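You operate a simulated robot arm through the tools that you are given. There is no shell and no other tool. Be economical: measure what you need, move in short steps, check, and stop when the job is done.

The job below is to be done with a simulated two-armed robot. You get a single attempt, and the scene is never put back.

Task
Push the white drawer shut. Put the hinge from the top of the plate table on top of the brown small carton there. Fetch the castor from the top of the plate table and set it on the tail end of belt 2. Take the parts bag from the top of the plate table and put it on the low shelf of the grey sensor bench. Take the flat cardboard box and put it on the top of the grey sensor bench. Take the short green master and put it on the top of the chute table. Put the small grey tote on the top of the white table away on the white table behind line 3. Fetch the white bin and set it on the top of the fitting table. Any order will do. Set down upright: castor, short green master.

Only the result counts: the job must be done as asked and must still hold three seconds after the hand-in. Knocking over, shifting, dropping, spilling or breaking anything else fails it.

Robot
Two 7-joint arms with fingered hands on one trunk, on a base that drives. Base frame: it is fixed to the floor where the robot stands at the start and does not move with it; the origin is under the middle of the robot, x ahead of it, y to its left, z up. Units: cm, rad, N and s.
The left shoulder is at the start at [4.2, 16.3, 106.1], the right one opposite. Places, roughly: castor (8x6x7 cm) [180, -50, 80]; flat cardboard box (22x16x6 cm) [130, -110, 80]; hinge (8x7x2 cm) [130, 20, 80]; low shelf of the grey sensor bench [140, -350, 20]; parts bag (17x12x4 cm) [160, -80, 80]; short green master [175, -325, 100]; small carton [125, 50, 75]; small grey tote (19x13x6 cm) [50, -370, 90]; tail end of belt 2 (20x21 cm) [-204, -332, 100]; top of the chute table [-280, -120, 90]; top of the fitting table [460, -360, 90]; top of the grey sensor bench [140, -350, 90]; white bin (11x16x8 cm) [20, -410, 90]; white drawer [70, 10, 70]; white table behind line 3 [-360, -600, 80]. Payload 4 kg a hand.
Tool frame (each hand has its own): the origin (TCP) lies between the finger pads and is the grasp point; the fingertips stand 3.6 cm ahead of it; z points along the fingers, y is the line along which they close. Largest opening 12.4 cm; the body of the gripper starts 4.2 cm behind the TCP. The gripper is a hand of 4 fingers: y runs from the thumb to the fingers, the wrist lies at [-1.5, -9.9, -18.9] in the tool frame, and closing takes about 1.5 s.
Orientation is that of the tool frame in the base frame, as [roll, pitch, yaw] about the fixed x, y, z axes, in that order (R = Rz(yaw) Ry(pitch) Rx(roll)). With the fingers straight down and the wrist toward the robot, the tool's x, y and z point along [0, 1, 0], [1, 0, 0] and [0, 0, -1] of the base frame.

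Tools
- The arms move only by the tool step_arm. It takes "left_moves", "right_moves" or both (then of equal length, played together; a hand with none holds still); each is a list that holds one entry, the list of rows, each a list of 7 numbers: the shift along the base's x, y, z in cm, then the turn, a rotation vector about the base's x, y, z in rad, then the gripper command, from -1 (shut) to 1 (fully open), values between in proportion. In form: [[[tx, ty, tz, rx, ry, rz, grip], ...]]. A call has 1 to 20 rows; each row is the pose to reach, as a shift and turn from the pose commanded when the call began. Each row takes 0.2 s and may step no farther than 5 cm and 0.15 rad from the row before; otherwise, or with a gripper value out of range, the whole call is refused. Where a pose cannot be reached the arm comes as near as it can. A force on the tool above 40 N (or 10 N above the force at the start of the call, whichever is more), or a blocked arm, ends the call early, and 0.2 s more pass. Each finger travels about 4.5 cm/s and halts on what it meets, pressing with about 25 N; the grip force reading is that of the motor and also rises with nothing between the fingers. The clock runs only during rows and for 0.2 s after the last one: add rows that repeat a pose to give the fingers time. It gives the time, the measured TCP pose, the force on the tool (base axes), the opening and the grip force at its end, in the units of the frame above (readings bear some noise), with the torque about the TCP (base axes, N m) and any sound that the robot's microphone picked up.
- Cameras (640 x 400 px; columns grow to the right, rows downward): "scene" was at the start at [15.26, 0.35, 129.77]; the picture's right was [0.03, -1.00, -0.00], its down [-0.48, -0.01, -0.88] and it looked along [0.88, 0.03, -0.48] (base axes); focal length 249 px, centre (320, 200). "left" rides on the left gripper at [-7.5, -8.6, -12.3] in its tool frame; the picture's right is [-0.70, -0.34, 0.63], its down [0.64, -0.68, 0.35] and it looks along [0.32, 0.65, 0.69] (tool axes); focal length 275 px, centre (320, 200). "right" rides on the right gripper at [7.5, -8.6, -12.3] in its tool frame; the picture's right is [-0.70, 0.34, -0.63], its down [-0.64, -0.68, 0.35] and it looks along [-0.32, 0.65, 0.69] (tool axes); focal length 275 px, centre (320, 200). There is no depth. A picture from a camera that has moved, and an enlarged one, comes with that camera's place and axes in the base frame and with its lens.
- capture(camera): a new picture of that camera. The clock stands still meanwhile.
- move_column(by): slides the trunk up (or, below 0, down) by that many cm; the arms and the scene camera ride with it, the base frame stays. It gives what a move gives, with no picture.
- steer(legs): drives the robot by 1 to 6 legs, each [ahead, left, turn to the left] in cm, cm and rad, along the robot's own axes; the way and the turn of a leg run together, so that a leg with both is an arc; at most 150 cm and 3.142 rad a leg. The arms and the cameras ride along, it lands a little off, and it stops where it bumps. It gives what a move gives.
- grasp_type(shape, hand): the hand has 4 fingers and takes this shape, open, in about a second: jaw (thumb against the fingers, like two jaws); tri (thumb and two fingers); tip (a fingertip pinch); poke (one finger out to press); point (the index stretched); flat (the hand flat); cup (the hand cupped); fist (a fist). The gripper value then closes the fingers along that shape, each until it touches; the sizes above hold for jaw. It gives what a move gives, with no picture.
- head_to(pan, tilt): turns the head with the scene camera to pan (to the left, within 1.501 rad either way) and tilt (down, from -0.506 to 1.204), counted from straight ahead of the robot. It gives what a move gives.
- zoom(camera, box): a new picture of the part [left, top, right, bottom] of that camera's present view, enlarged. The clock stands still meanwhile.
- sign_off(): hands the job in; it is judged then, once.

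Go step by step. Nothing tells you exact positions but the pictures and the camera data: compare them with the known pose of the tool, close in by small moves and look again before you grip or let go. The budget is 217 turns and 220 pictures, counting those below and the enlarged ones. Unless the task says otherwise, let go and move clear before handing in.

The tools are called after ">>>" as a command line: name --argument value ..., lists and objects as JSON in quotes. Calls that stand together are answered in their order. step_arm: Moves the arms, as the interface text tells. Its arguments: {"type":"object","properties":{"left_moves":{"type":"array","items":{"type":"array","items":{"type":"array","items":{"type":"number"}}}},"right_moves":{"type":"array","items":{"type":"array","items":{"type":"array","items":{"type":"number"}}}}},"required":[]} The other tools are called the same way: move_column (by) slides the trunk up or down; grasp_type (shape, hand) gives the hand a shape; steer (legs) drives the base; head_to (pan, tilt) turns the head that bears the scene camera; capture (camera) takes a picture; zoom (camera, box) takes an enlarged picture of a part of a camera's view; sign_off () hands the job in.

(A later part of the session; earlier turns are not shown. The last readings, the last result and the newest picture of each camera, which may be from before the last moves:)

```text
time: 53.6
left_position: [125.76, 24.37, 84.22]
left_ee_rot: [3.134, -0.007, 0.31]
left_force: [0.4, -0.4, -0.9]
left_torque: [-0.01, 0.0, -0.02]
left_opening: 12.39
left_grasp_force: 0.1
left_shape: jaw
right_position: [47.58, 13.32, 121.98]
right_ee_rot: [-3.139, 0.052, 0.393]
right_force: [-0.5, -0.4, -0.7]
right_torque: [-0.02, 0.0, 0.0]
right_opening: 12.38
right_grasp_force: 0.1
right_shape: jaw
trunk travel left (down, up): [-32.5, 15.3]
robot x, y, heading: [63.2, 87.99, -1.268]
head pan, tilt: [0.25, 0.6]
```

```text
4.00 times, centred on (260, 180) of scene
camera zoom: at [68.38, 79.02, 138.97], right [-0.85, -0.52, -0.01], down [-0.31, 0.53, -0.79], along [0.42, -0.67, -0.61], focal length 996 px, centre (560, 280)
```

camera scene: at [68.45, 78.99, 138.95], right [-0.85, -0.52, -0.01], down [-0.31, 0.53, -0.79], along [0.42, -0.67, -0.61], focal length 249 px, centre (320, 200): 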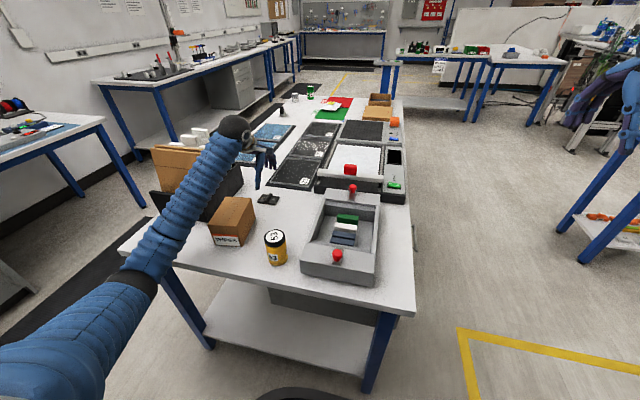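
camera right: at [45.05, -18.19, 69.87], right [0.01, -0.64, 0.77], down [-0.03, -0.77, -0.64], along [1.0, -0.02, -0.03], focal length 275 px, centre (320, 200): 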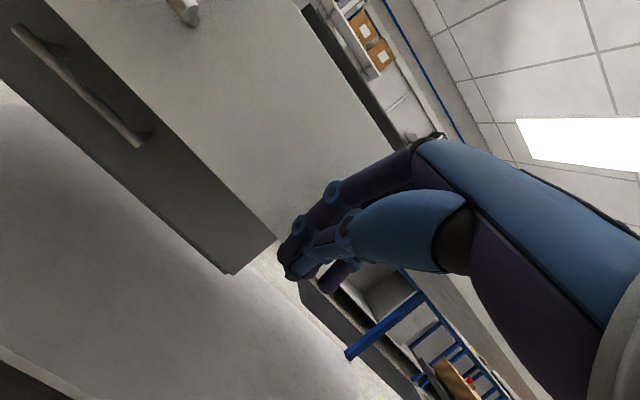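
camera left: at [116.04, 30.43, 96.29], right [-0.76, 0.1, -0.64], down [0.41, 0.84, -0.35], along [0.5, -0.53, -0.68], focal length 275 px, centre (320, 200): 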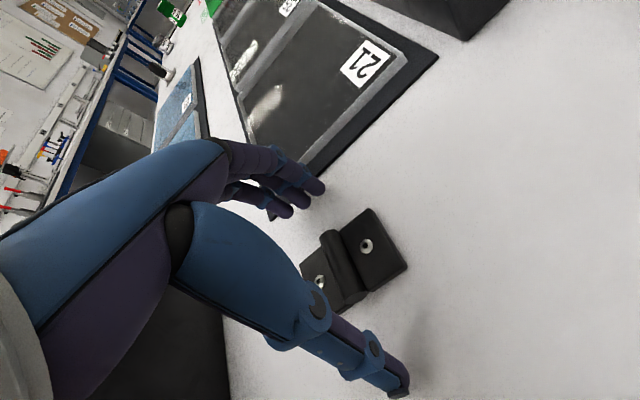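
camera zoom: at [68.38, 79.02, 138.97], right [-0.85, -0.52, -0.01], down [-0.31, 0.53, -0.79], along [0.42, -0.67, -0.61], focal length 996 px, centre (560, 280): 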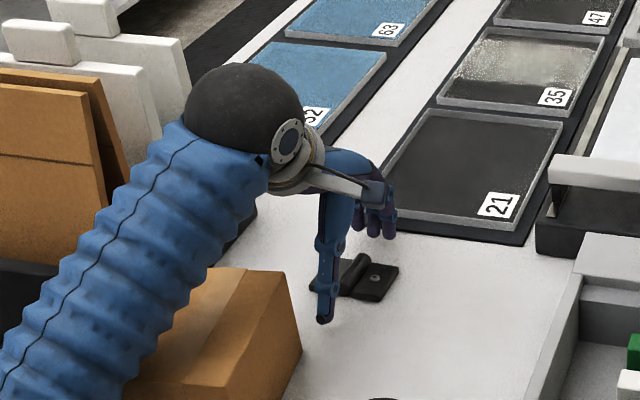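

Hinge lies between thumb and fingers. I close and lift a little.

>>> step_arm --left_moves '[[[0, -0.2, -0.3, 0, 0, 0, 0.4], [0, -0.2, -0.3, 0, 0, 0, 0], [0, -0.2, -0.3, 0, 0, 0, -0.4], [0, -0.2, -0.3, 0, 0, 0, -1], [0, -0.2, -0.3, 0, 0, 0, -1], [0, -0.2, -0.3, 0, 0, 0, -1], [0, -0.2, -0.3, 0, 0, 0, -1], [0, -0.2, -0.3, 0, 0, 0, -1], [0, -0.2, -0.3, 0, 0, 0, -1], [0, -0.2, -0.3, 0, 0, 0, -1], [0, -0.2, 2, 0, 0, 0, -1], [0, -0.2, 5, 0, 0, 0, -1], [0, -0.2, 9, 0, 0, 0, -1], [0, -0.2, 13, 0, 0, 0, -1]]]'

>>> capture --camera "left"

>>> zoom --camera "scene" --box '[180, 110, 340, 260]'

```text
time: 56.6
left_position: [125.88, 24.25, 97.13]
left_ee_rot: [3.132, -0.005, 0.311]
left_force: [-0.4, 0.3, 0.0]
left_torque: [-0.02, 0.0, 0.02]
left_opening: 5.32
left_grasp_force: 25.0
left_shape: jaw
right_position: [47.49, 13.29, 121.87]
right_ee_rot: [-3.139, 0.051, 0.393]
right_force: [0.5, -0.5, 0.4]
right_torque: [-0.03, -0.02, -0.05]
right_opening: 12.36
right_grasp_force: 0.0
right_shape: jaw
trunk travel left (down, up): [-32.5, 15.3]
robot x, y, heading: [63.27, 88.1, -1.271]
head pan, tilt: [0.25, 0.6]
```

```text
186 pictures are left
camera left: at [116.09, 30.24, 109.22], right [-0.76, 0.1, -0.64], down [0.41, 0.84, -0.35], along [0.5, -0.53, -0.68], focal length 275 px, centre (320, 200)
```

left: 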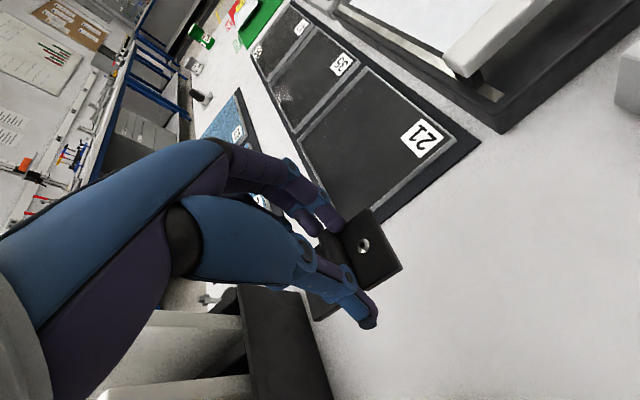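

```text
2.67 times, centred on (260, 185) of scene
camera zoom: at [68.35, 79.04, 138.97], right [-0.85, -0.52, -0.01], down [-0.31, 0.53, -0.79], along [0.42, -0.67, -0.61], focal length 664 px, centre (480, 240)
```

zoom: 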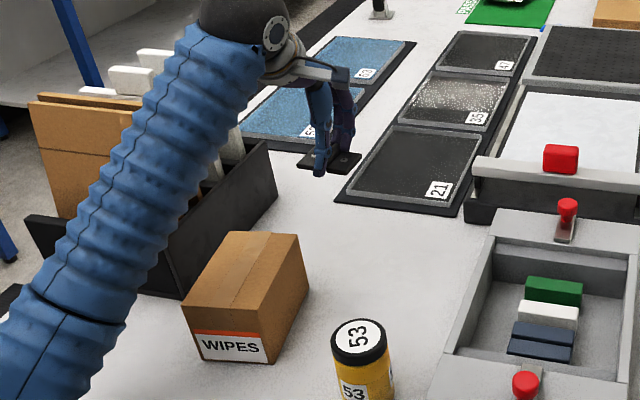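

The hinge is held. The carton's top centre works out at about (125.4, 42.8), z ≈ 88.5; I lift, back the robot 18 cm, and look from above.

>>> step_arm --left_moves '[[[0, 0, 4.5, 0, 0, 0, -1], [0, 0, 9, 0, 0, 0, -1], [2.4, 0.8, 11, 0, 0, 0, -1], [5, 1.6, 13, 0, 0, 0, -1]]]'

>>> steer --legs '[[-18, 0, 0]]'

>>> capture --camera "left"

>>> capture --camera "scene"

```text
time: 57.6
left_position: [130.82, 25.89, 110.23]
left_ee_rot: [3.134, -0.007, 0.309]
left_force: [0.0, -0.1, -1.1]
left_torque: [0.02, -0.01, -0.01]
left_opening: 5.29
left_grasp_force: 25.0
left_shape: jaw
right_position: [47.46, 13.4, 121.93]
right_ee_rot: [-3.138, 0.053, 0.391]
right_force: [-0.5, 0.3, 0.4]
right_torque: [0.01, 0.0, 0.02]
right_opening: 12.37
right_grasp_force: 0.0
right_shape: jaw
trunk travel left (down, up): [-32.5, 15.3]
robot x, y, heading: [62.85, 88.24, -1.276]
head pan, tilt: [0.25, 0.6]
```

```text
time: 59.1
left_position: [125.57, 43.35, 110.22]
left_ee_rot: [3.131, -0.005, 0.31]
left_force: [0.3, 0.5, -1.1]
left_torque: [0.0, 0.01, 0.0]
left_opening: 5.29
left_grasp_force: 24.9
left_shape: jaw
right_position: [42.14, 30.91, 122.04]
right_ee_rot: [-3.14, 0.052, 0.393]
right_force: [0.2, -0.1, 0.7]
right_torque: [-0.03, 0.01, 0.01]
right_opening: 12.4
right_grasp_force: 0.1
right_shape: jaw
trunk travel left (down, up): [-32.5, 15.3]
robot x, y, heading: [58.09, 105.47, -1.27]
head pan, tilt: [0.25, 0.6]
```

```text
184 pictures are left
camera left: at [115.68, 49.38, 122.33], right [-0.76, 0.1, -0.64], down [0.41, 0.84, -0.35], along [0.5, -0.53, -0.68], focal length 275 px, centre (320, 200)
```

left: 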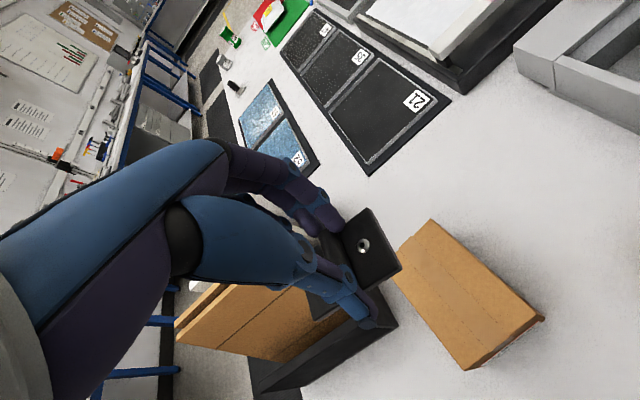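

```text
183 pictures are left
camera scene: at [63.01, 96.52, 138.97], right [-0.85, -0.52, -0.01], down [-0.31, 0.53, -0.79], along [0.42, -0.67, -0.61], focal length 249 px, centre (320, 200)
```

scene: 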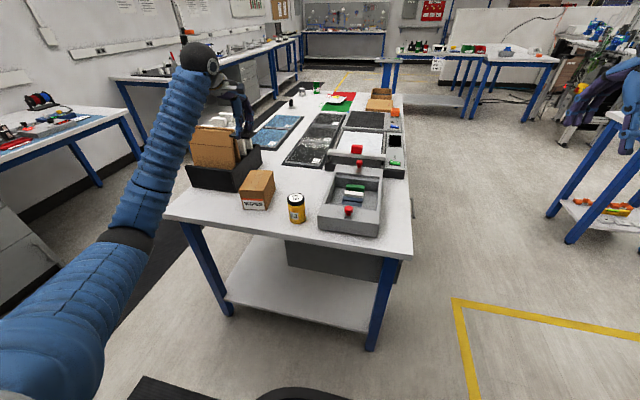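

Carton top centre from the hand camera is (124.2, 42.9), turned slightly more. I move over it and lower to just above.

>>> step_arm --left_moves '[[[-1.4, -0.5, -3, 0, 0, 0.1, -1], [-1.4, -0.5, -7, 0, 0, 0.15, -1], [-1.4, -0.5, -11, 0, 0, 0.15, -1], [-1.4, -0.5, -14, 0, 0, 0.15, -1], [-1.4, -0.5, -16, 0, 0, 0.15, -1]]]'

>>> capture --camera "left"

>>> zoom --camera "scene" --box '[180, 120, 340, 220]'

```text
time: 60.3
left_position: [124.07, 42.68, 94.15]
left_ee_rot: [3.133, -0.005, 0.462]
left_force: [-0.1, -0.5, -0.8]
left_torque: [0.01, 0.02, 0.01]
left_opening: 5.32
left_grasp_force: 24.8
left_shape: jaw
right_position: [42.23, 30.64, 122.06]
right_ee_rot: [-3.138, 0.052, 0.394]
right_force: [0.2, 0.5, 0.4]
right_torque: [-0.02, 0.0, 0.0]
right_opening: 12.37
right_grasp_force: 0.0
right_shape: jaw
trunk travel left (down, up): [-32.5, 15.3]
robot x, y, heading: [57.74, 105.34, -1.274]
head pan, tilt: [0.25, 0.6]
```

```text
182 pictures are left
camera left: at [113.52, 47.16, 106.22], right [-0.77, -0.01, -0.64], down [0.28, 0.9, -0.35], along [0.58, -0.45, -0.68], focal length 275 px, centre (320, 200)
```

left: 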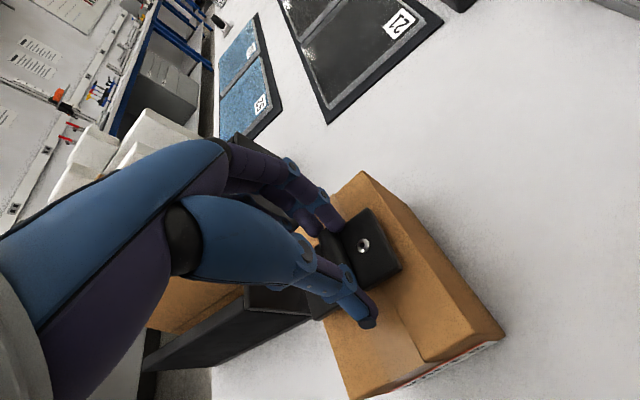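

```text
4.00 times, centred on (260, 170) of scene
camera zoom: at [63.08, 96.31, 138.95], right [-0.85, -0.52, -0.01], down [-0.31, 0.53, -0.79], along [0.42, -0.67, -0.61], focal length 996 px, centre (560, 320)
```

zoom: 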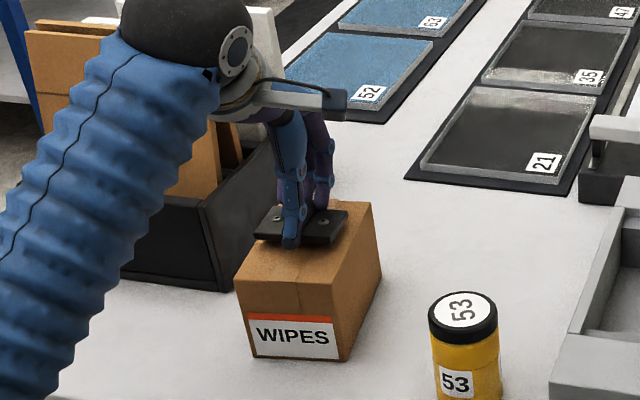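

Hinge sits over the carton top. I lower the last bit slowly until contact.

>>> step_arm --left_moves '[[[-0.6, -0.3, -0.4, 0, 0, 0, -1], [-0.6, -0.3, -0.8, 0, 0, 0, -1], [-0.6, -0.3, -1.1, 0, 0, 0, -1], [-0.6, -0.3, -1.4, 0, 0, 0, -1], [-0.6, -0.3, -1.7, 0, 0, 0, -1], [-0.6, -0.3, -1.7, 0, 0, 0, -1]]]'

>>> zoom --camera "scene" --box '[220, 150, 300, 220]'

```text
time: 61.8
left_position: [123.63, 42.42, 93.16]
left_ee_rot: [3.12, -0.003, 0.461]
left_force: [-3.2, 2.8, 21.1]
left_torque: [-0.07, 0.11, 0.03]
left_opening: 5.33
left_grasp_force: 25.0
left_shape: jaw
right_position: [42.25, 30.67, 121.86]
right_ee_rot: [-3.139, 0.052, 0.393]
right_force: [0.2, 0.1, 0.5]
right_torque: [-0.02, 0.01, -0.01]
right_opening: 12.39
right_grasp_force: 0.0
right_shape: jaw
trunk travel left (down, up): [-32.5, 15.3]
robot x, y, heading: [58.07, 105.75, -1.273]
head pan, tilt: [0.25, 0.6]
stopped in row 6 (left hand): the force on the tool passed its limit at 41 N (the readings are from after the stop); the commanded pose is now the measured one
```

```text
5.71 times, centred on (260, 185) of scene
camera zoom: at [62.98, 96.41, 138.94], right [-0.85, -0.52, -0.01], down [-0.31, 0.53, -0.79], along [0.42, -0.67, -0.61], focal length 1422 px, centre (663, 286)
```

zoom: 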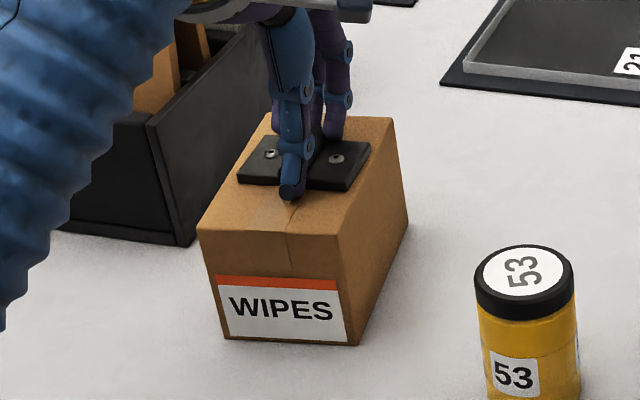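

Hinge is down on the carton. I relax, open the fingers and withdraw upward.

>>> step_arm --left_moves '[[[0, 0, 0.3, 0, 0, 0, -1], [0, 0, 0.3, 0, 0, 0, -0.1], [0, 0, 0.3, 0, 0, 0, 0.1], [0, 0, 0.3, 0, 0, 0, 0.3], [0, 0, 0.3, 0, 0, 0, 0.5], [0, 0, 0.3, 0, 0, 0, 0.5], [0, 0, 0.3, 0, 0, 0, 0.7], [0, 0, 0.3, 0, 0, 0, 0.7], [0, 0, 2, 0, 0, 0, 0.7], [0, 0, 5, 0, 0, 0, 0.8], [0, 0, 9, 0, 0, 0, 1], [0, 0, 13, 0, 0, 0, 1], [0, 0, 18, 0, 0, 0, 1], [0, 0, 23, 0, 0, 0, 1], [0, 0, 28, 0, 0, 0, 1]]]'

>>> zoom --camera "scene" --box '[180, 120, 340, 220]'

```text
time: 65.0
left_position: [123.62, 42.52, 120.78]
left_ee_rot: [3.126, -0.005, 0.46]
left_force: [0.5, 0.0, 0.7]
left_torque: [-0.01, 0.0, 0.0]
left_opening: 12.37
left_grasp_force: 0.0
left_shape: jaw
right_position: [42.08, 30.62, 121.9]
right_ee_rot: [-3.139, 0.053, 0.392]
right_force: [-0.8, 0.4, 0.0]
right_torque: [-0.02, 0.01, 0.0]
right_opening: 12.39
right_grasp_force: 0.0
right_shape: jaw
trunk travel left (down, up): [-32.5, 15.3]
robot x, y, heading: [57.9, 105.31, -1.269]
head pan, tilt: [0.25, 0.6]
```

```text
4.00 times, centred on (260, 170) of scene
camera zoom: at [62.96, 96.37, 138.97], right [-0.85, -0.52, -0.01], down [-0.31, 0.53, -0.79], along [0.42, -0.67, -0.61], focal length 996 px, centre (560, 320)
```

zoom: 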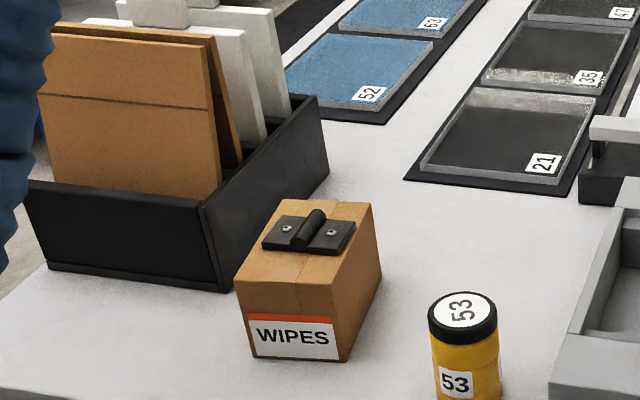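

Hinge is done. Next the bag and flat box: I drive along the front of the table to its right part and face it.

>>> steer --legs '[[0, -88, 0], [130, 0, 0], [67, 0, 0], [0, 0, 1.58]]'

>>> head_to --pan -0.25 --tilt 0.45

>>> capture --camera "scene"

```text
time: 82.9
left_position: [95.54, -44.26, 120.71]
left_ee_rot: [3.127, -0.005, 2.02]
left_force: [-0.1, 0.5, -0.4]
left_torque: [0.02, 0.02, -0.01]
left_opening: 12.39
left_grasp_force: 0.1
left_shape: jaw
right_position: [106.38, -125.7, 121.89]
right_ee_rot: [3.141, 0.052, 1.949]
right_force: [-0.2, 0.0, -0.2]
right_torque: [0.01, -0.03, -0.02]
right_opening: 12.4
right_grasp_force: 0.1
right_shape: jaw
trunk travel left (down, up): [-32.5, 15.3]
robot x, y, heading: [31.88, -109.51, 0.285]
head pan, tilt: [0.25, 0.6]
```

```text
time: 83.8
left_position: [95.54, -44.2, 120.71]
left_ee_rot: [3.127, -0.006, 2.02]
left_force: [0.3, 0.4, 0.1]
left_torque: [0.0, 0.0, 0.0]
left_opening: 12.37
left_grasp_force: 0.1
left_shape: jaw
right_position: [106.23, -125.81, 121.77]
right_ee_rot: [-3.141, 0.053, 1.951]
right_force: [-0.2, 0.8, -0.1]
right_torque: [0.02, -0.01, 0.0]
right_opening: 12.37
right_grasp_force: 0.1
right_shape: jaw
trunk travel left (down, up): [-32.5, 15.3]
robot x, y, heading: [31.83, -108.96, 0.282]
head pan, tilt: [-0.25, 0.45]
```

```text
178 pictures are left
camera scene: at [42.57, -108.23, 140.29], right [0.04, -1.0, 0.01], down [-0.48, -0.03, -0.87], along [0.87, 0.03, -0.49], focal length 249 px, centre (320, 200)
```

scene: 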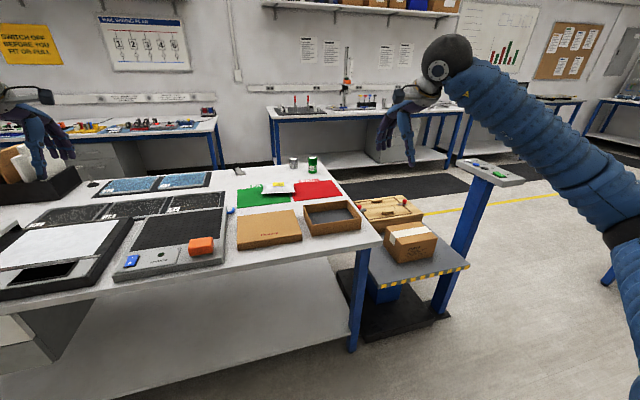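

>>> zoom --camera "scene" --box '[210, 140, 450, 290]'

```text
2.67 times, centred on (330, 215) of scene
camera zoom: at [42.57, -108.23, 140.29], right [0.04, -1.0, 0.01], down [-0.48, -0.03, -0.87], along [0.87, 0.03, -0.49], focal length 664 px, centre (293, 160)
```

zoom: 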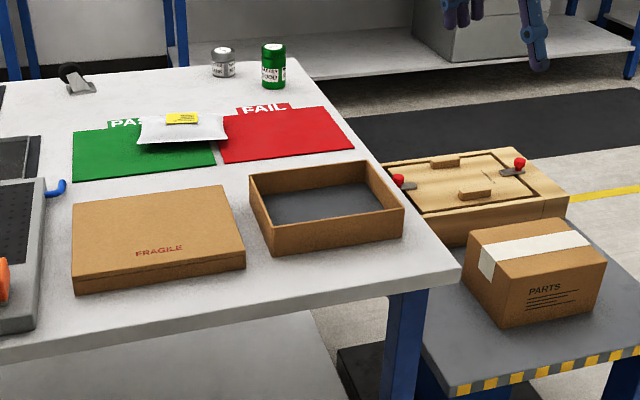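

Sizes decide it: the open tray is about 22×16×6 at (129, −109), matching the "flat cardboard box", while the FRAGILE one is thinner and elsewhere. First the bag: I drive closer and bring the right hand above it.

>>> steer --legs '[[40, 0, 0.025]]'

>>> head_to --pan -0.2 --tilt 0.6

>>> zoom --camera "scene" --box '[220, 40, 460, 190]'

```text
time: 86.3
left_position: [132.76, -31.06, 120.67]
left_ee_rot: [3.128, -0.007, 2.042]
left_force: [-0.1, 0.3, -0.1]
left_torque: [-0.01, 0.02, 0.01]
left_opening: 12.41
left_grasp_force: 0.0
left_shape: jaw
right_position: [145.13, -112.48, 121.8]
right_ee_rot: [-3.139, 0.051, 1.971]
right_force: [0.1, 0.0, 0.6]
right_torque: [0.0, 0.0, -0.01]
right_opening: 12.4
right_grasp_force: 0.0
right_shape: jaw
trunk travel left (down, up): [-32.5, 15.3]
robot x, y, heading: [70.21, -97.41, 0.305]
head pan, tilt: [-0.25, 0.45]
```

```text
time: 87.0
left_position: [132.6, -31.15, 120.73]
left_ee_rot: [3.125, -0.006, 2.04]
left_force: [-0.1, -0.3, -0.2]
left_torque: [0.0, -0.05, 0.0]
left_opening: 12.37
left_grasp_force: 0.1
left_shape: jaw
right_position: [145.06, -112.46, 121.93]
right_ee_rot: [-3.138, 0.053, 1.972]
right_force: [0.3, -0.4, -0.3]
right_torque: [0.03, -0.01, -0.03]
right_opening: 12.38
right_grasp_force: 0.1
right_shape: jaw
trunk travel left (down, up): [-32.5, 15.3]
robot x, y, heading: [70.28, -97.26, 0.305]
head pan, tilt: [-0.201, 0.6]
```

```text
2.67 times, centred on (340, 115) of scene
camera zoom: at [80.53, -95.84, 138.96], right [0.11, -0.99, 0.01], down [-0.61, -0.07, -0.79], along [0.79, 0.08, -0.61], focal length 664 px, centre (267, 427)
```

zoom: 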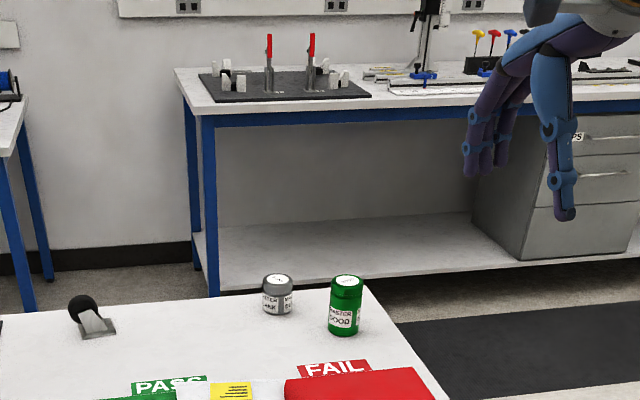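

I bring the right hand over the bag and look with its camera.

>>> step_arm --right_moves '[[[1.7, 4.2, 0, 0.02, 0.01, -0.05, 1], [3.4, 8.5, 0, 0.049, 0.021, -0.096, 1], [5.2, 12.8, 0, 0.049, 0.021, -0.096, 1], [7, 17, 0, 0.049, 0.021, -0.096, 1], [8.7, 21.3, 0, 0.049, 0.021, -0.096, 1], [10.4, 25.5, 0, 0.049, 0.021, -0.096, 1], [12, 29.5, 0, 0.049, 0.021, -0.096, 1], [12, 29.5, -5, 0.049, 0.021, -0.096, 1], [12, 29.5, -9, 0.049, 0.021, -0.096, 1]]]'

>>> capture --camera "right"

>>> zoom --camera "scene" --box '[220, 90, 460, 240]'

```text
time: 89.0
left_position: [132.56, -31.02, 120.59]
left_ee_rot: [3.129, -0.003, 2.041]
left_force: [0.5, 0.0, 0.0]
left_torque: [0.02, 0.02, -0.03]
left_opening: 12.38
left_grasp_force: 0.1
left_shape: jaw
right_position: [157.05, -82.67, 112.81]
right_ee_rot: [-3.136, 0.001, 1.877]
right_force: [0.3, 1.4, 0.2]
right_torque: [0.0, -0.01, -0.03]
right_opening: 12.35
right_grasp_force: 0.2
right_shape: jaw
trunk travel left (down, up): [-32.5, 15.3]
robot x, y, heading: [69.94, -97.32, 0.312]
head pan, tilt: [-0.201, 0.6]
```

```text
175 pictures are left
camera right: at [146.89, -78.2, 125.07], right [0.53, -0.56, 0.63], down [-0.46, -0.82, -0.34], along [0.71, -0.11, -0.7], focal length 275 px, centre (320, 200)
```

right: 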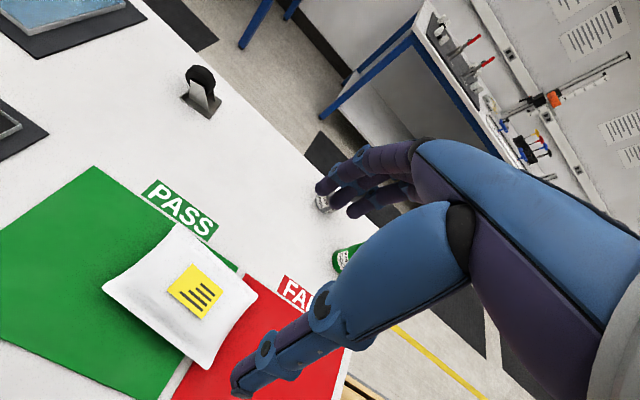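

```text
2.67 times, centred on (340, 165) of scene
camera zoom: at [80.6, -95.72, 138.94], right [0.11, -0.99, 0.01], down [-0.61, -0.08, -0.79], along [0.79, 0.08, -0.61], focal length 664 px, centre (267, 293)
```

zoom: 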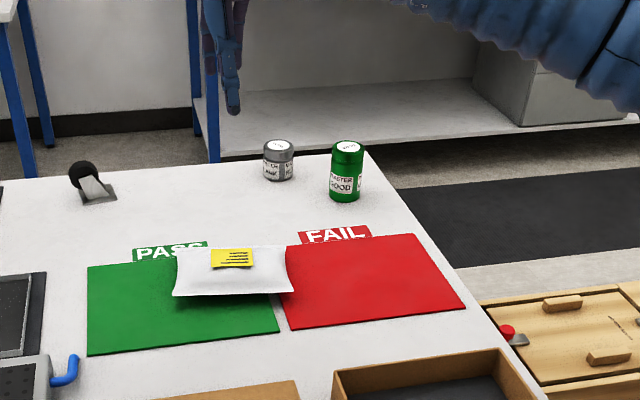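

Bag centre is (158.6, −83.1), about 11 cm across its short side, turned a bit. I align and descend to just above.

>>> step_arm --right_moves '[[[1.5, -0.4, -4, 0, 0, -0.127, 1], [1.5, -0.4, -8, 0, 0, -0.127, 1], [1.5, -0.4, -12, 0, 0, -0.127, 1], [1.5, -0.4, -16, 0, 0, -0.127, 1], [1.5, -0.4, -20, 0, 0, -0.127, 1]]]'

>>> capture --camera "right"

>>> zoom --camera "scene" --box '[260, 120, 380, 220]'

```text
time: 90.2
left_position: [132.68, -31.12, 120.7]
left_ee_rot: [3.128, -0.006, 2.042]
left_force: [-0.7, -1.3, 0.0]
left_torque: [0.0, -0.01, -0.01]
left_opening: 12.37
left_grasp_force: 0.0
left_shape: jaw
right_position: [158.59, -83.37, 92.84]
right_ee_rot: [-3.136, -0.003, 1.749]
right_force: [0.8, 0.4, -0.3]
right_torque: [0.0, -0.02, 0.0]
right_opening: 12.39
right_grasp_force: 0.1
right_shape: jaw
trunk travel left (down, up): [-32.5, 15.3]
robot x, y, heading: [70.27, -97.74, 0.308]
head pan, tilt: [-0.201, 0.6]
```

```text
173 pictures are left
camera right: at [149.03, -77.53, 105.04], right [0.46, -0.63, 0.63], down [-0.56, -0.75, -0.34], along [0.69, -0.2, -0.7], focal length 275 px, centre (320, 200)
```

right: 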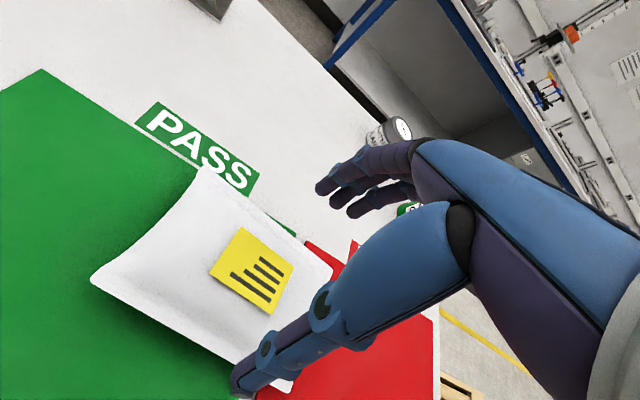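

```text
4.00 times, centred on (320, 170) of scene
camera zoom: at [80.63, -95.82, 138.94], right [0.11, -0.99, 0.01], down [-0.61, -0.07, -0.79], along [0.79, 0.08, -0.61], focal length 996 px, centre (320, 320)
```

zoom: 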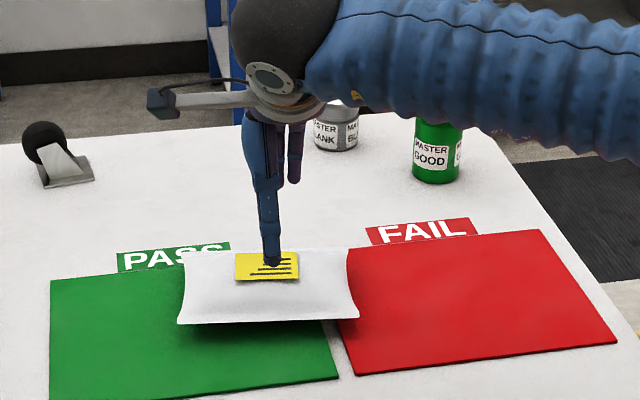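

Alignment confirmed. I descend around the bag, close and lift slightly.

>>> step_arm --right_moves '[[[0.1, 0.3, -3, 0, 0, 0, 1], [0.1, 0.3, -6, 0, 0, 0, 1], [0.1, 0.3, -7.2, 0, 0, 0, 1], [0.1, 0.3, -8.1, 0, 0, 0, 1], [0.1, 0.3, -8.1, 0, 0, 0, 0.5], [0.1, 0.3, -8.1, 0, 0, 0, 0], [0.1, 0.3, -8.1, 0, 0, 0, -0.5], [0.1, 0.3, -8.1, 0, 0, 0, -1], [0.1, 0.3, -8.1, 0, 0, 0, -1], [0.1, 0.3, -8.1, 0, 0, 0, -1], [0.1, 0.3, -8.1, 0, 0, 0, -1], [0.1, 0.3, -6, 0, 0, 0, -1], [0.1, 0.3, -3, 0, 0, 0, -1], [0.1, 0.3, 1, 0, 0, 0, -1]]]'

>>> capture --camera "right"

>>> zoom --camera "scene" --box '[260, 120, 380, 220]'

```text
time: 93.2
left_position: [132.55, -31.14, 120.87]
left_ee_rot: [3.125, -0.005, 2.039]
left_force: [-0.7, -0.1, 0.1]
left_torque: [-0.01, -0.02, 0.03]
left_opening: 12.38
left_grasp_force: 0.0
left_shape: jaw
right_position: [158.52, -82.98, 93.85]
right_ee_rot: [-3.138, 0.0, 1.749]
right_force: [-1.1, 0.4, -1.8]
right_torque: [0.04, 0.05, 0.0]
right_opening: 11.19
right_grasp_force: 25.2
right_shape: jaw
trunk travel left (down, up): [-32.5, 15.3]
robot x, y, heading: [70.25, -97.46, 0.311]
head pan, tilt: [-0.201, 0.6]
```

```text
171 pictures are left
camera right: at [149.01, -77.22, 106.14], right [0.46, -0.63, 0.63], down [-0.56, -0.76, -0.34], along [0.69, -0.2, -0.7], focal length 275 px, centre (320, 200)
```

right: 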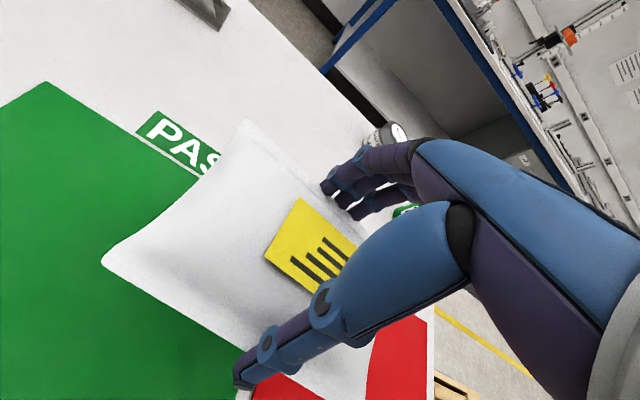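

```text
4.00 times, centred on (320, 170) of scene
camera zoom: at [80.48, -95.81, 138.97], right [0.11, -0.99, 0.01], down [-0.61, -0.07, -0.79], along [0.79, 0.08, -0.61], focal length 996 px, centre (320, 320)
```

zoom: 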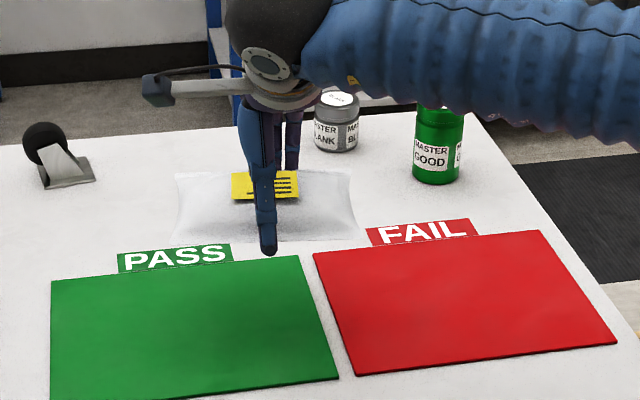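

The bag is held. I lift and draw it in, back off, and move right to fetch the tray with the left hand.

>>> step_arm --right_moves '[[[0, 0, 4.5, 0, 0, 0, -1], [0, 0, 9, 0, 0, 0, -1], [0, 0, 13.5, 0, 0, 0, -1], [0, 0, 18, 0, 0, 0, -1], [0, 0, 22, 0, 0, 0, -1], [-4.2, -1.3, 24, 0, 0, 0, -1], [-8.4, -2.6, 26, 0, 0, 0, -1], [-12.6, -4, 26, 0, 0, 0, -1], [-15, -5, 26, 0, 0, 0, -1]]]'

>>> steer --legs '[[-16, 0, 0], [0, -48, 0]]'

>>> head_to --pan 0.2 --tilt 0.7

>>> capture --camera "scene"

```text
time: 95.2
left_position: [132.58, -31.14, 120.9]
left_ee_rot: [3.125, -0.005, 2.04]
left_force: [0.0, 0.0, 0.4]
left_torque: [0.0, 0.02, -0.03]
left_opening: 12.36
left_grasp_force: 0.1
left_shape: jaw
right_position: [143.64, -88.14, 119.94]
right_ee_rot: [-3.138, 0.0, 1.749]
right_force: [-0.7, -0.1, -1.3]
right_torque: [0.0, -0.01, -0.02]
right_opening: 11.16
right_grasp_force: 25.2
right_shape: jaw
trunk travel left (down, up): [-32.5, 15.3]
robot x, y, heading: [70.31, -97.21, 0.315]
head pan, tilt: [-0.201, 0.6]
```

```text
time: 99.1
left_position: [131.85, -81.76, 120.82]
left_ee_rot: [3.128, -0.005, 2.041]
left_force: [0.5, 0.7, -0.3]
left_torque: [0.0, 0.02, -0.01]
left_opening: 12.38
left_grasp_force: 0.0
left_shape: jaw
right_position: [142.99, -138.71, 119.91]
right_ee_rot: [-3.137, -0.001, 1.751]
right_force: [-0.1, 0.2, -1.2]
right_torque: [0.02, 0.0, 0.03]
right_opening: 11.14
right_grasp_force: 24.4
right_shape: jaw
trunk travel left (down, up): [-32.5, 15.3]
robot x, y, heading: [69.66, -148.35, 0.312]
head pan, tilt: [-0.201, 0.6]
```

```text
time: 100.0
left_position: [131.81, -81.81, 120.72]
left_ee_rot: [3.128, -0.005, 2.041]
left_force: [1.1, -0.1, -0.4]
left_torque: [-0.02, 0.04, 0.01]
left_opening: 12.38
left_grasp_force: 0.0
left_shape: jaw
right_position: [143.0, -138.61, 119.82]
right_ee_rot: [-3.135, 0.001, 1.749]
right_force: [0.3, -0.6, -0.8]
right_torque: [-0.01, 0.03, -0.01]
right_opening: 11.11
right_grasp_force: 25.0
right_shape: jaw
trunk travel left (down, up): [-32.5, 15.3]
robot x, y, heading: [69.55, -147.99, 0.314]
head pan, tilt: [0.201, 0.7]
```

```text
169 pictures are left
camera scene: at [78.51, -143.47, 138.11], right [0.49, -0.87, -0.01], down [-0.6, -0.33, -0.73], along [0.63, 0.36, -0.69], focal length 249 px, centre (320, 200)
```

scene: 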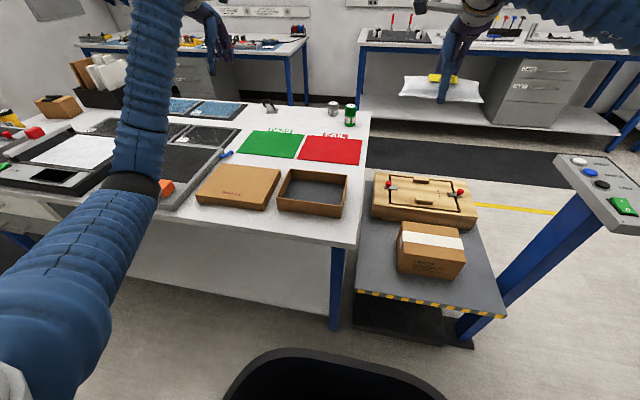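

Tray's near wall midpoint is about (122.6, −113). I bring the left hand above it and look.

>>> step_arm --left_moves '[[[-1.2, -4.5, 0, 0, 0, -0.1, 1], [-2.4, -9, 0, 0, 0, -0.18, 1], [-3.6, -13.5, 0, 0, 0, -0.18, 1], [-5, -18, 0, 0, 0, -0.18, 1], [-6.4, -22.5, 0, 0, 0, -0.18, 1], [-7.8, -27, 0, 0, 0, -0.18, 1], [-9.3, -31.4, 0, 0, 0, -0.18, 1], [-9.3, -31.4, -5, 0, 0, -0.18, 1], [-9.3, -31.4, -10, 0, 0, -0.18, 1], [-9.3, -31.4, -14, 0, 0, -0.18, 1]]]'

>>> capture --camera "left"

>>> capture --camera "scene"

```text
time: 102.2
left_position: [122.54, -113.17, 106.55]
left_ee_rot: [3.129, -0.004, 1.863]
left_force: [-0.5, 1.0, -0.5]
left_torque: [-0.04, 0.02, 0.01]
left_opening: 12.39
left_grasp_force: 0.1
left_shape: jaw
right_position: [143.08, -138.59, 119.86]
right_ee_rot: [-3.135, 0.001, 1.75]
right_force: [-0.7, 0.7, -1.5]
right_torque: [-0.06, -0.02, -0.01]
right_opening: 11.14
right_grasp_force: 25.6
right_shape: jaw
trunk travel left (down, up): [-32.5, 15.3]
robot x, y, heading: [69.46, -148.12, 0.311]
head pan, tilt: [0.201, 0.7]
```

```text
168 pictures are left
camera left: at [116.36, -122.87, 118.73], right [-0.11, -0.76, -0.64], down [-0.83, 0.42, -0.35], along [0.54, 0.49, -0.68], focal length 275 px, centre (320, 200)
```

left: 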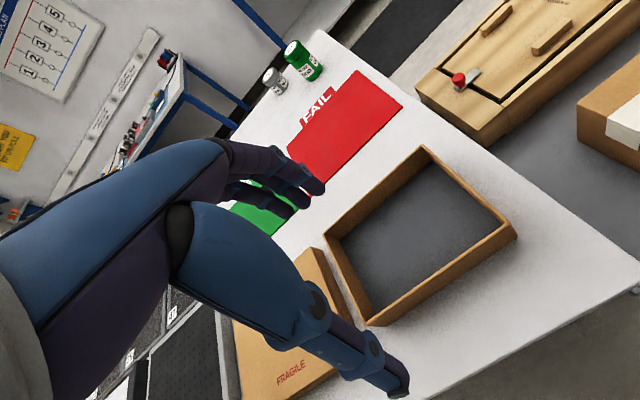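

```text
167 pictures are left
camera scene: at [78.52, -143.41, 138.1], right [0.49, -0.87, -0.01], down [-0.6, -0.33, -0.73], along [0.63, 0.36, -0.69], focal length 249 px, centre (320, 200)
```

scene: 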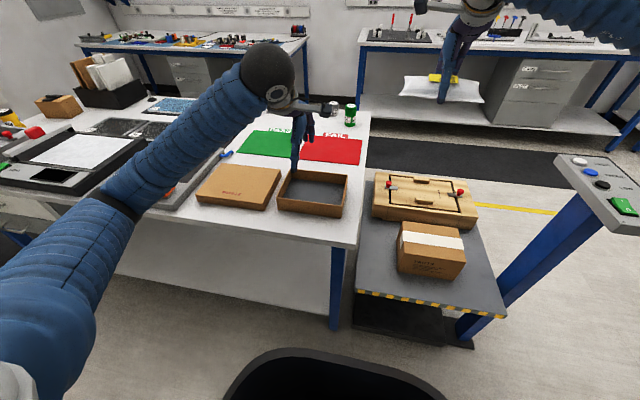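

Tray near wall midpoint is (124, −113.5). I lower with fingers inside and thumb outside, then check before closing.

>>> step_arm --left_moves '[[[1.4, -0.3, -4, 0, 0, -0.02, 1], [1.4, -0.3, -8, 0, 0, -0.02, 1], [1.4, -0.3, -12, 0, 0, -0.02, 1], [1.4, -0.3, -16, 0, 0, -0.02, 1], [1.4, -0.3, -18, 0, 0, -0.02, 1], [1.4, -0.3, -20, 0, 0, -0.02, 1]]]'

>>> capture --camera "left"

>>> zoom --camera "scene" --box '[240, 120, 400, 240]'

```text
time: 103.6
left_position: [123.87, -113.41, 86.72]
left_ee_rot: [3.126, -0.006, 1.842]
left_force: [0.8, 1.2, -0.2]
left_torque: [-0.02, 0.05, -0.03]
left_opening: 12.39
left_grasp_force: 0.0
left_shape: jaw
right_position: [142.95, -138.63, 119.89]
right_ee_rot: [-3.135, -0.001, 1.751]
right_force: [-0.4, -0.3, -1.2]
right_torque: [-0.01, 0.02, 0.0]
right_opening: 11.1
right_grasp_force: 25.4
right_shape: jaw
trunk travel left (down, up): [-32.5, 15.3]
robot x, y, heading: [69.75, -147.85, 0.309]
head pan, tilt: [0.201, 0.7]
```

```text
166 pictures are left
camera left: at [117.58, -123.03, 98.77], right [-0.13, -0.76, -0.64], down [-0.83, 0.44, -0.35], along [0.55, 0.48, -0.68], focal length 275 px, centre (320, 200)
```

left: 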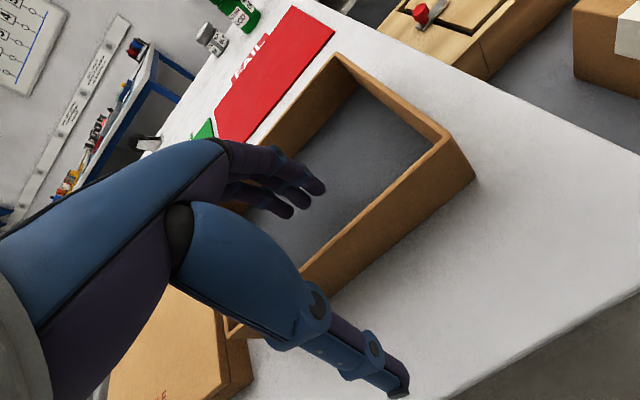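

```text
3.33 times, centred on (320, 180) of scene
camera zoom: at [78.5, -143.45, 138.11], right [0.49, -0.87, -0.01], down [-0.6, -0.33, -0.73], along [0.63, 0.36, -0.69], focal length 830 px, centre (320, 267)
```

zoom: 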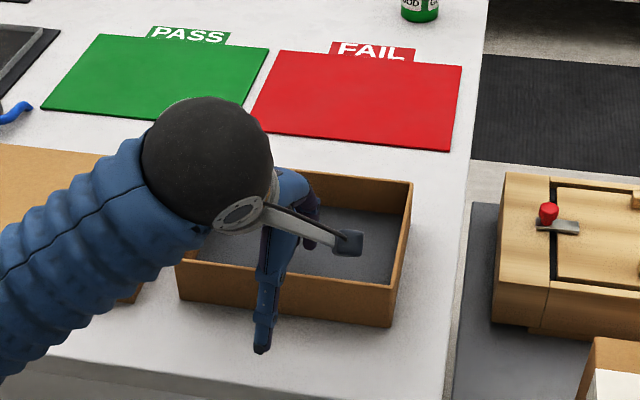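

The wall is between thumb and fingers. I centre slightly, close, and lift.

>>> step_arm --left_moves '[[[0.3, -1.2, -0.7, 0, 0, 0, 1], [0.3, -1.2, -0.7, 0, 0, 0, 0.5], [0.3, -1.2, -0.7, 0, 0, 0, 0], [0.3, -1.2, -0.7, 0, 0, 0, -0.5], [0.3, -1.2, -0.7, 0, 0, 0, -1], [0.3, -1.2, -0.7, 0, 0, 0, -1], [0.3, -1.2, -0.7, 0, 0, 0, -1], [0.3, -1.2, -0.7, 0, 0, 0, -1], [0.3, -1.2, -0.7, 0, 0, 0, -1], [0.3, -1.2, -0.7, 0, 0, 0, -1], [0.3, -1.2, -0.7, 0, 0, 0, -1], [0.3, -1.2, 0.5, 0, 0, 0, -1], [0.3, -1.2, 2, 0, 0, 0, -1], [0.3, -1.2, 4, 0, 0, 0, -1]]]'

>>> capture --camera "left"

>>> zoom --camera "scene" --box '[240, 120, 400, 240]'

```text
time: 106.6
left_position: [124.2, -114.6, 90.74]
left_ee_rot: [3.126, -0.007, 1.843]
left_force: [0.1, -0.5, -1.3]
left_torque: [-0.05, 0.09, -0.05]
left_opening: 0.48
left_grasp_force: 24.8
left_shape: jaw
right_position: [143.0, -138.77, 119.88]
right_ee_rot: [-3.135, -0.001, 1.75]
right_force: [-0.3, 0.8, -1.2]
right_torque: [-0.01, 0.01, -0.03]
right_opening: 11.12
right_grasp_force: 25.8
right_shape: jaw
trunk travel left (down, up): [-32.5, 15.3]
robot x, y, heading: [70.12, -148.09, 0.313]
head pan, tilt: [0.201, 0.7]
```

```text
164 pictures are left
camera left: at [117.89, -124.34, 102.8], right [-0.13, -0.76, -0.64], down [-0.83, 0.44, -0.35], along [0.55, 0.48, -0.68], focal length 275 px, centre (320, 200)
```

left: 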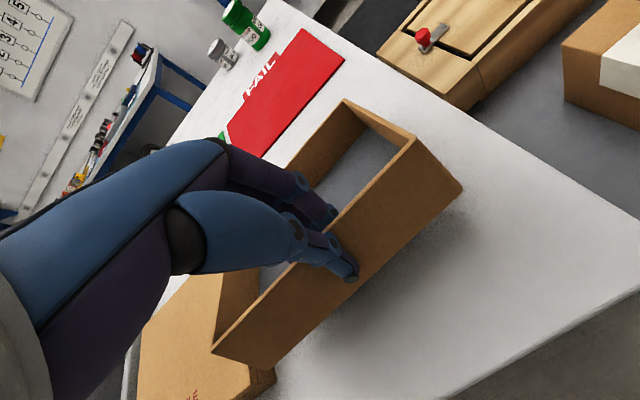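

```text
3.33 times, centred on (320, 180) of scene
camera zoom: at [78.53, -143.49, 138.1], right [0.49, -0.87, -0.01], down [-0.6, -0.33, -0.73], along [0.63, 0.36, -0.69], focal length 830 px, centre (320, 267)
```

zoom: 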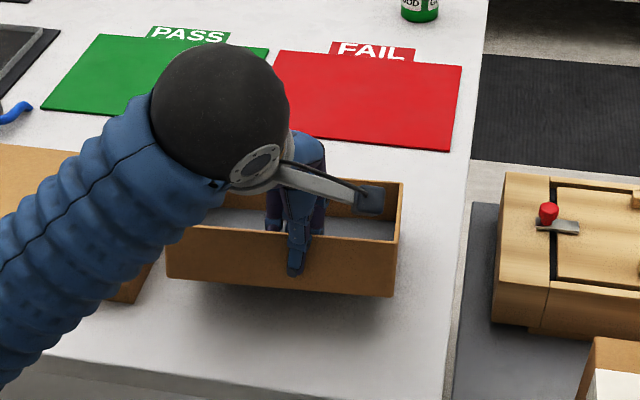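

The tray is held. I lift it high, back away, turn toward the grey bench and look.

>>> step_arm --left_moves '[[[0, 0, 4.5, 0, 0, 0, -1], [0, 0, 9, 0, 0, 0, -1], [0, 0, 13.5, 0, 0, 0, -1], [0, 0, 18, 0, 0, 0, -1], [0, 0, 22.5, 0, 0, 0, -1], [0, 0, 27, 0, 0, 0, -1]]]'

>>> steer --legs '[[-25, 0, 0], [0, 0, -1.65]]'

>>> head_to --pan 0.0 --tilt 0.25

>>> capture --camera "scene"

```text
time: 108.0
left_position: [124.03, -114.67, 117.85]
left_ee_rot: [3.127, -0.004, 1.844]
left_force: [-0.1, 0.0, -1.3]
left_torque: [-0.06, 0.1, 0.01]
left_opening: 0.47
left_grasp_force: 25.0
left_shape: jaw
right_position: [142.94, -138.74, 119.89]
right_ee_rot: [-3.137, -0.002, 1.749]
right_force: [-0.5, -0.6, -0.5]
right_torque: [0.03, -0.05, -0.01]
right_opening: 11.14
right_grasp_force: 25.2
right_shape: jaw
trunk travel left (down, up): [-32.5, 15.3]
robot x, y, heading: [69.61, -147.99, 0.31]
head pan, tilt: [0.201, 0.7]
```

```text
time: 113.8
left_position: [75.17, -212.55, 117.79]
left_ee_rot: [3.127, -0.005, 0.201]
left_force: [0.0, -0.4, -2.0]
left_torque: [0.08, 0.05, -0.02]
left_opening: 0.42
left_grasp_force: 25.1
left_shape: jaw
right_position: [49.84, -229.66, 119.84]
right_ee_rot: [-3.137, -0.001, 0.104]
right_force: [0.2, 0.5, -1.6]
right_torque: [-0.01, -0.03, -0.02]
right_opening: 11.06
right_grasp_force: 25.1
right_shape: jaw
trunk travel left (down, up): [-32.5, 15.3]
robot x, y, heading: [46.27, -155.91, -1.334]
head pan, tilt: [0.201, 0.7]
```

```text
time: 114.7
left_position: [75.19, -212.66, 117.76]
left_ee_rot: [3.129, -0.007, 0.201]
left_force: [-0.5, -0.2, -0.7]
left_torque: [0.14, 0.07, 0.01]
left_opening: 0.4
left_grasp_force: 24.7
left_shape: jaw
right_position: [49.97, -229.49, 119.83]
right_ee_rot: [-3.136, -0.004, 0.108]
right_force: [0.7, 1.1, -1.4]
right_torque: [-0.01, -0.02, -0.02]
right_opening: 11.01
right_grasp_force: 25.2
right_shape: jaw
trunk travel left (down, up): [-32.5, 15.3]
robot x, y, heading: [46.08, -155.96, -1.334]
head pan, tilt: [0.0, 0.25]
```

```text
162 pictures are left
camera scene: at [48.51, -166.48, 142.12], right [-0.97, -0.23, 0.0], down [-0.07, 0.3, -0.95], along [0.22, -0.93, -0.3], focal length 249 px, centre (320, 200)
```

scene: 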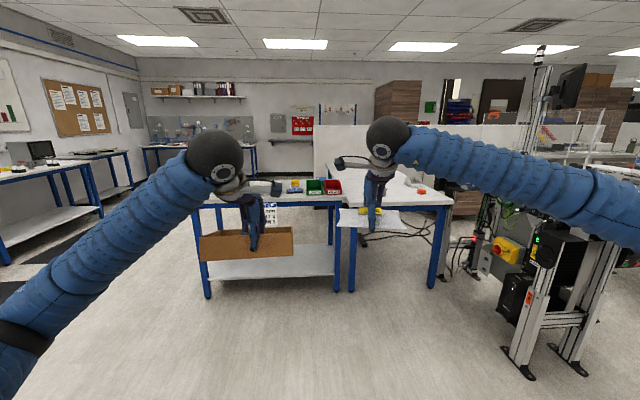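

The bench runs parallel to the plate table, front edge at about 356 cm in that direction. I drive closer with arms raised and view its top and shelf.

>>> move_column --by 10

>>> steer --legs '[[100, 25, 0.074]]'

>>> head_to --pan 0.0 --tilt 0.55

>>> capture --camera "scene"

>>> capture --camera "left"

>>> capture --camera "right"

```text
time: 116.0
left_position: [75.18, -212.58, 127.71]
left_ee_rot: [3.126, -0.005, 0.198]
left_force: [-0.3, 0.1, -2.3]
left_torque: [0.09, 0.08, 0.0]
left_opening: 0.41
left_grasp_force: 24.9
left_shape: jaw
right_position: [49.93, -229.7, 129.84]
right_ee_rot: [-3.137, 0.0, 0.106]
right_force: [0.1, -0.6, -1.6]
right_torque: [-0.01, -0.04, 0.0]
right_opening: 11.05
right_grasp_force: 24.2
right_shape: jaw
trunk travel left (down, up): [-42.5, 5.3]
robot x, y, heading: [45.92, -155.93, -1.331]
head pan, tilt: [0.0, 0.25]
```

```text
time: 121.3
left_position: [131.29, -298.76, 127.74]
left_ee_rot: [3.128, -0.005, 0.282]
left_force: [-0.1, -0.3, -1.3]
left_torque: [0.12, 0.07, 0.0]
left_opening: 0.42
left_grasp_force: 24.8
left_shape: jaw
right_position: [107.5, -318.01, 129.95]
right_ee_rot: [-3.137, -0.002, 0.189]
right_force: [0.6, -0.8, -0.4]
right_torque: [0.01, -0.02, 0.01]
right_opening: 11.03
right_grasp_force: 25.2
right_shape: jaw
trunk travel left (down, up): [-42.5, 5.3]
robot x, y, heading: [97.45, -244.42, -1.251]
head pan, tilt: [0.0, 0.25]
```

```text
time: 122.1
left_position: [131.3, -298.81, 127.78]
left_ee_rot: [3.127, -0.005, 0.283]
left_force: [0.1, 0.8, -1.7]
left_torque: [0.05, 0.05, 0.03]
left_opening: 0.41
left_grasp_force: 25.1
left_shape: jaw
right_position: [107.48, -317.85, 129.91]
right_ee_rot: [-3.137, -0.002, 0.191]
right_force: [-0.4, -0.6, -1.5]
right_torque: [-0.01, -0.01, 0.0]
right_opening: 11.02
right_grasp_force: 24.8
right_shape: jaw
trunk travel left (down, up): [-42.5, 5.3]
robot x, y, heading: [97.05, -244.81, -1.253]
head pan, tilt: [0.0, 0.55]
```

```text
161 pictures are left
camera scene: at [99.97, -252.58, 150.12], right [-0.95, -0.32, 0.0], down [-0.17, 0.5, -0.85], along [0.27, -0.81, -0.53], focal length 249 px, centre (320, 200)
```

scene: 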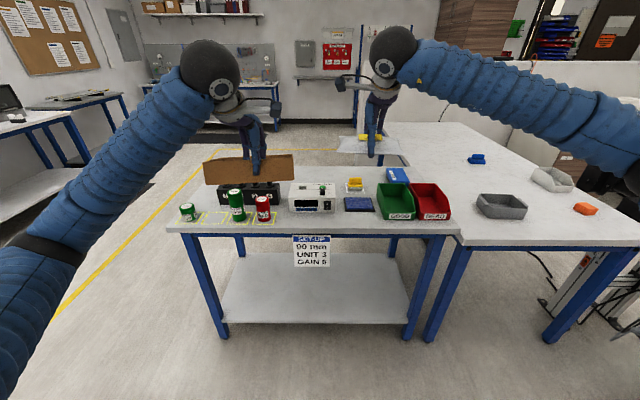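

```text
160 pictures are left
camera left: at [121.7, -292.46, 139.85], right [-0.76, 0.12, -0.64], down [0.43, 0.83, -0.35], along [0.49, -0.54, -0.68], focal length 275 px, centre (320, 200)
```

left: 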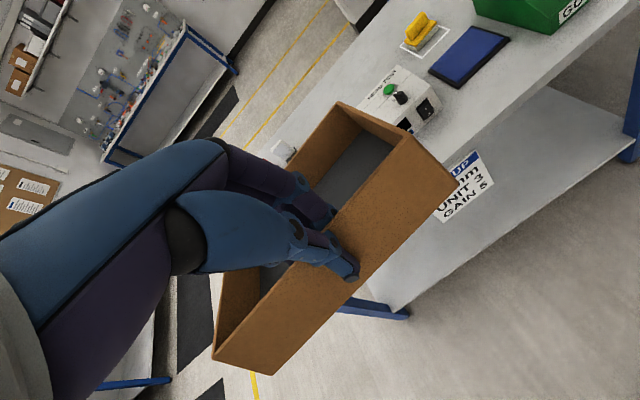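

```text
159 pictures are left
camera right: at [113.39, -308.13, 142.16], right [-0.62, -0.47, 0.63], down [-0.76, 0.55, -0.34], along [-0.19, -0.69, -0.7], focal length 275 px, centre (320, 200)
```

right: 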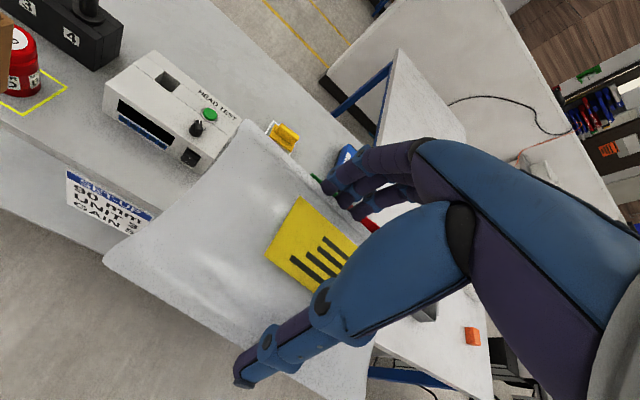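

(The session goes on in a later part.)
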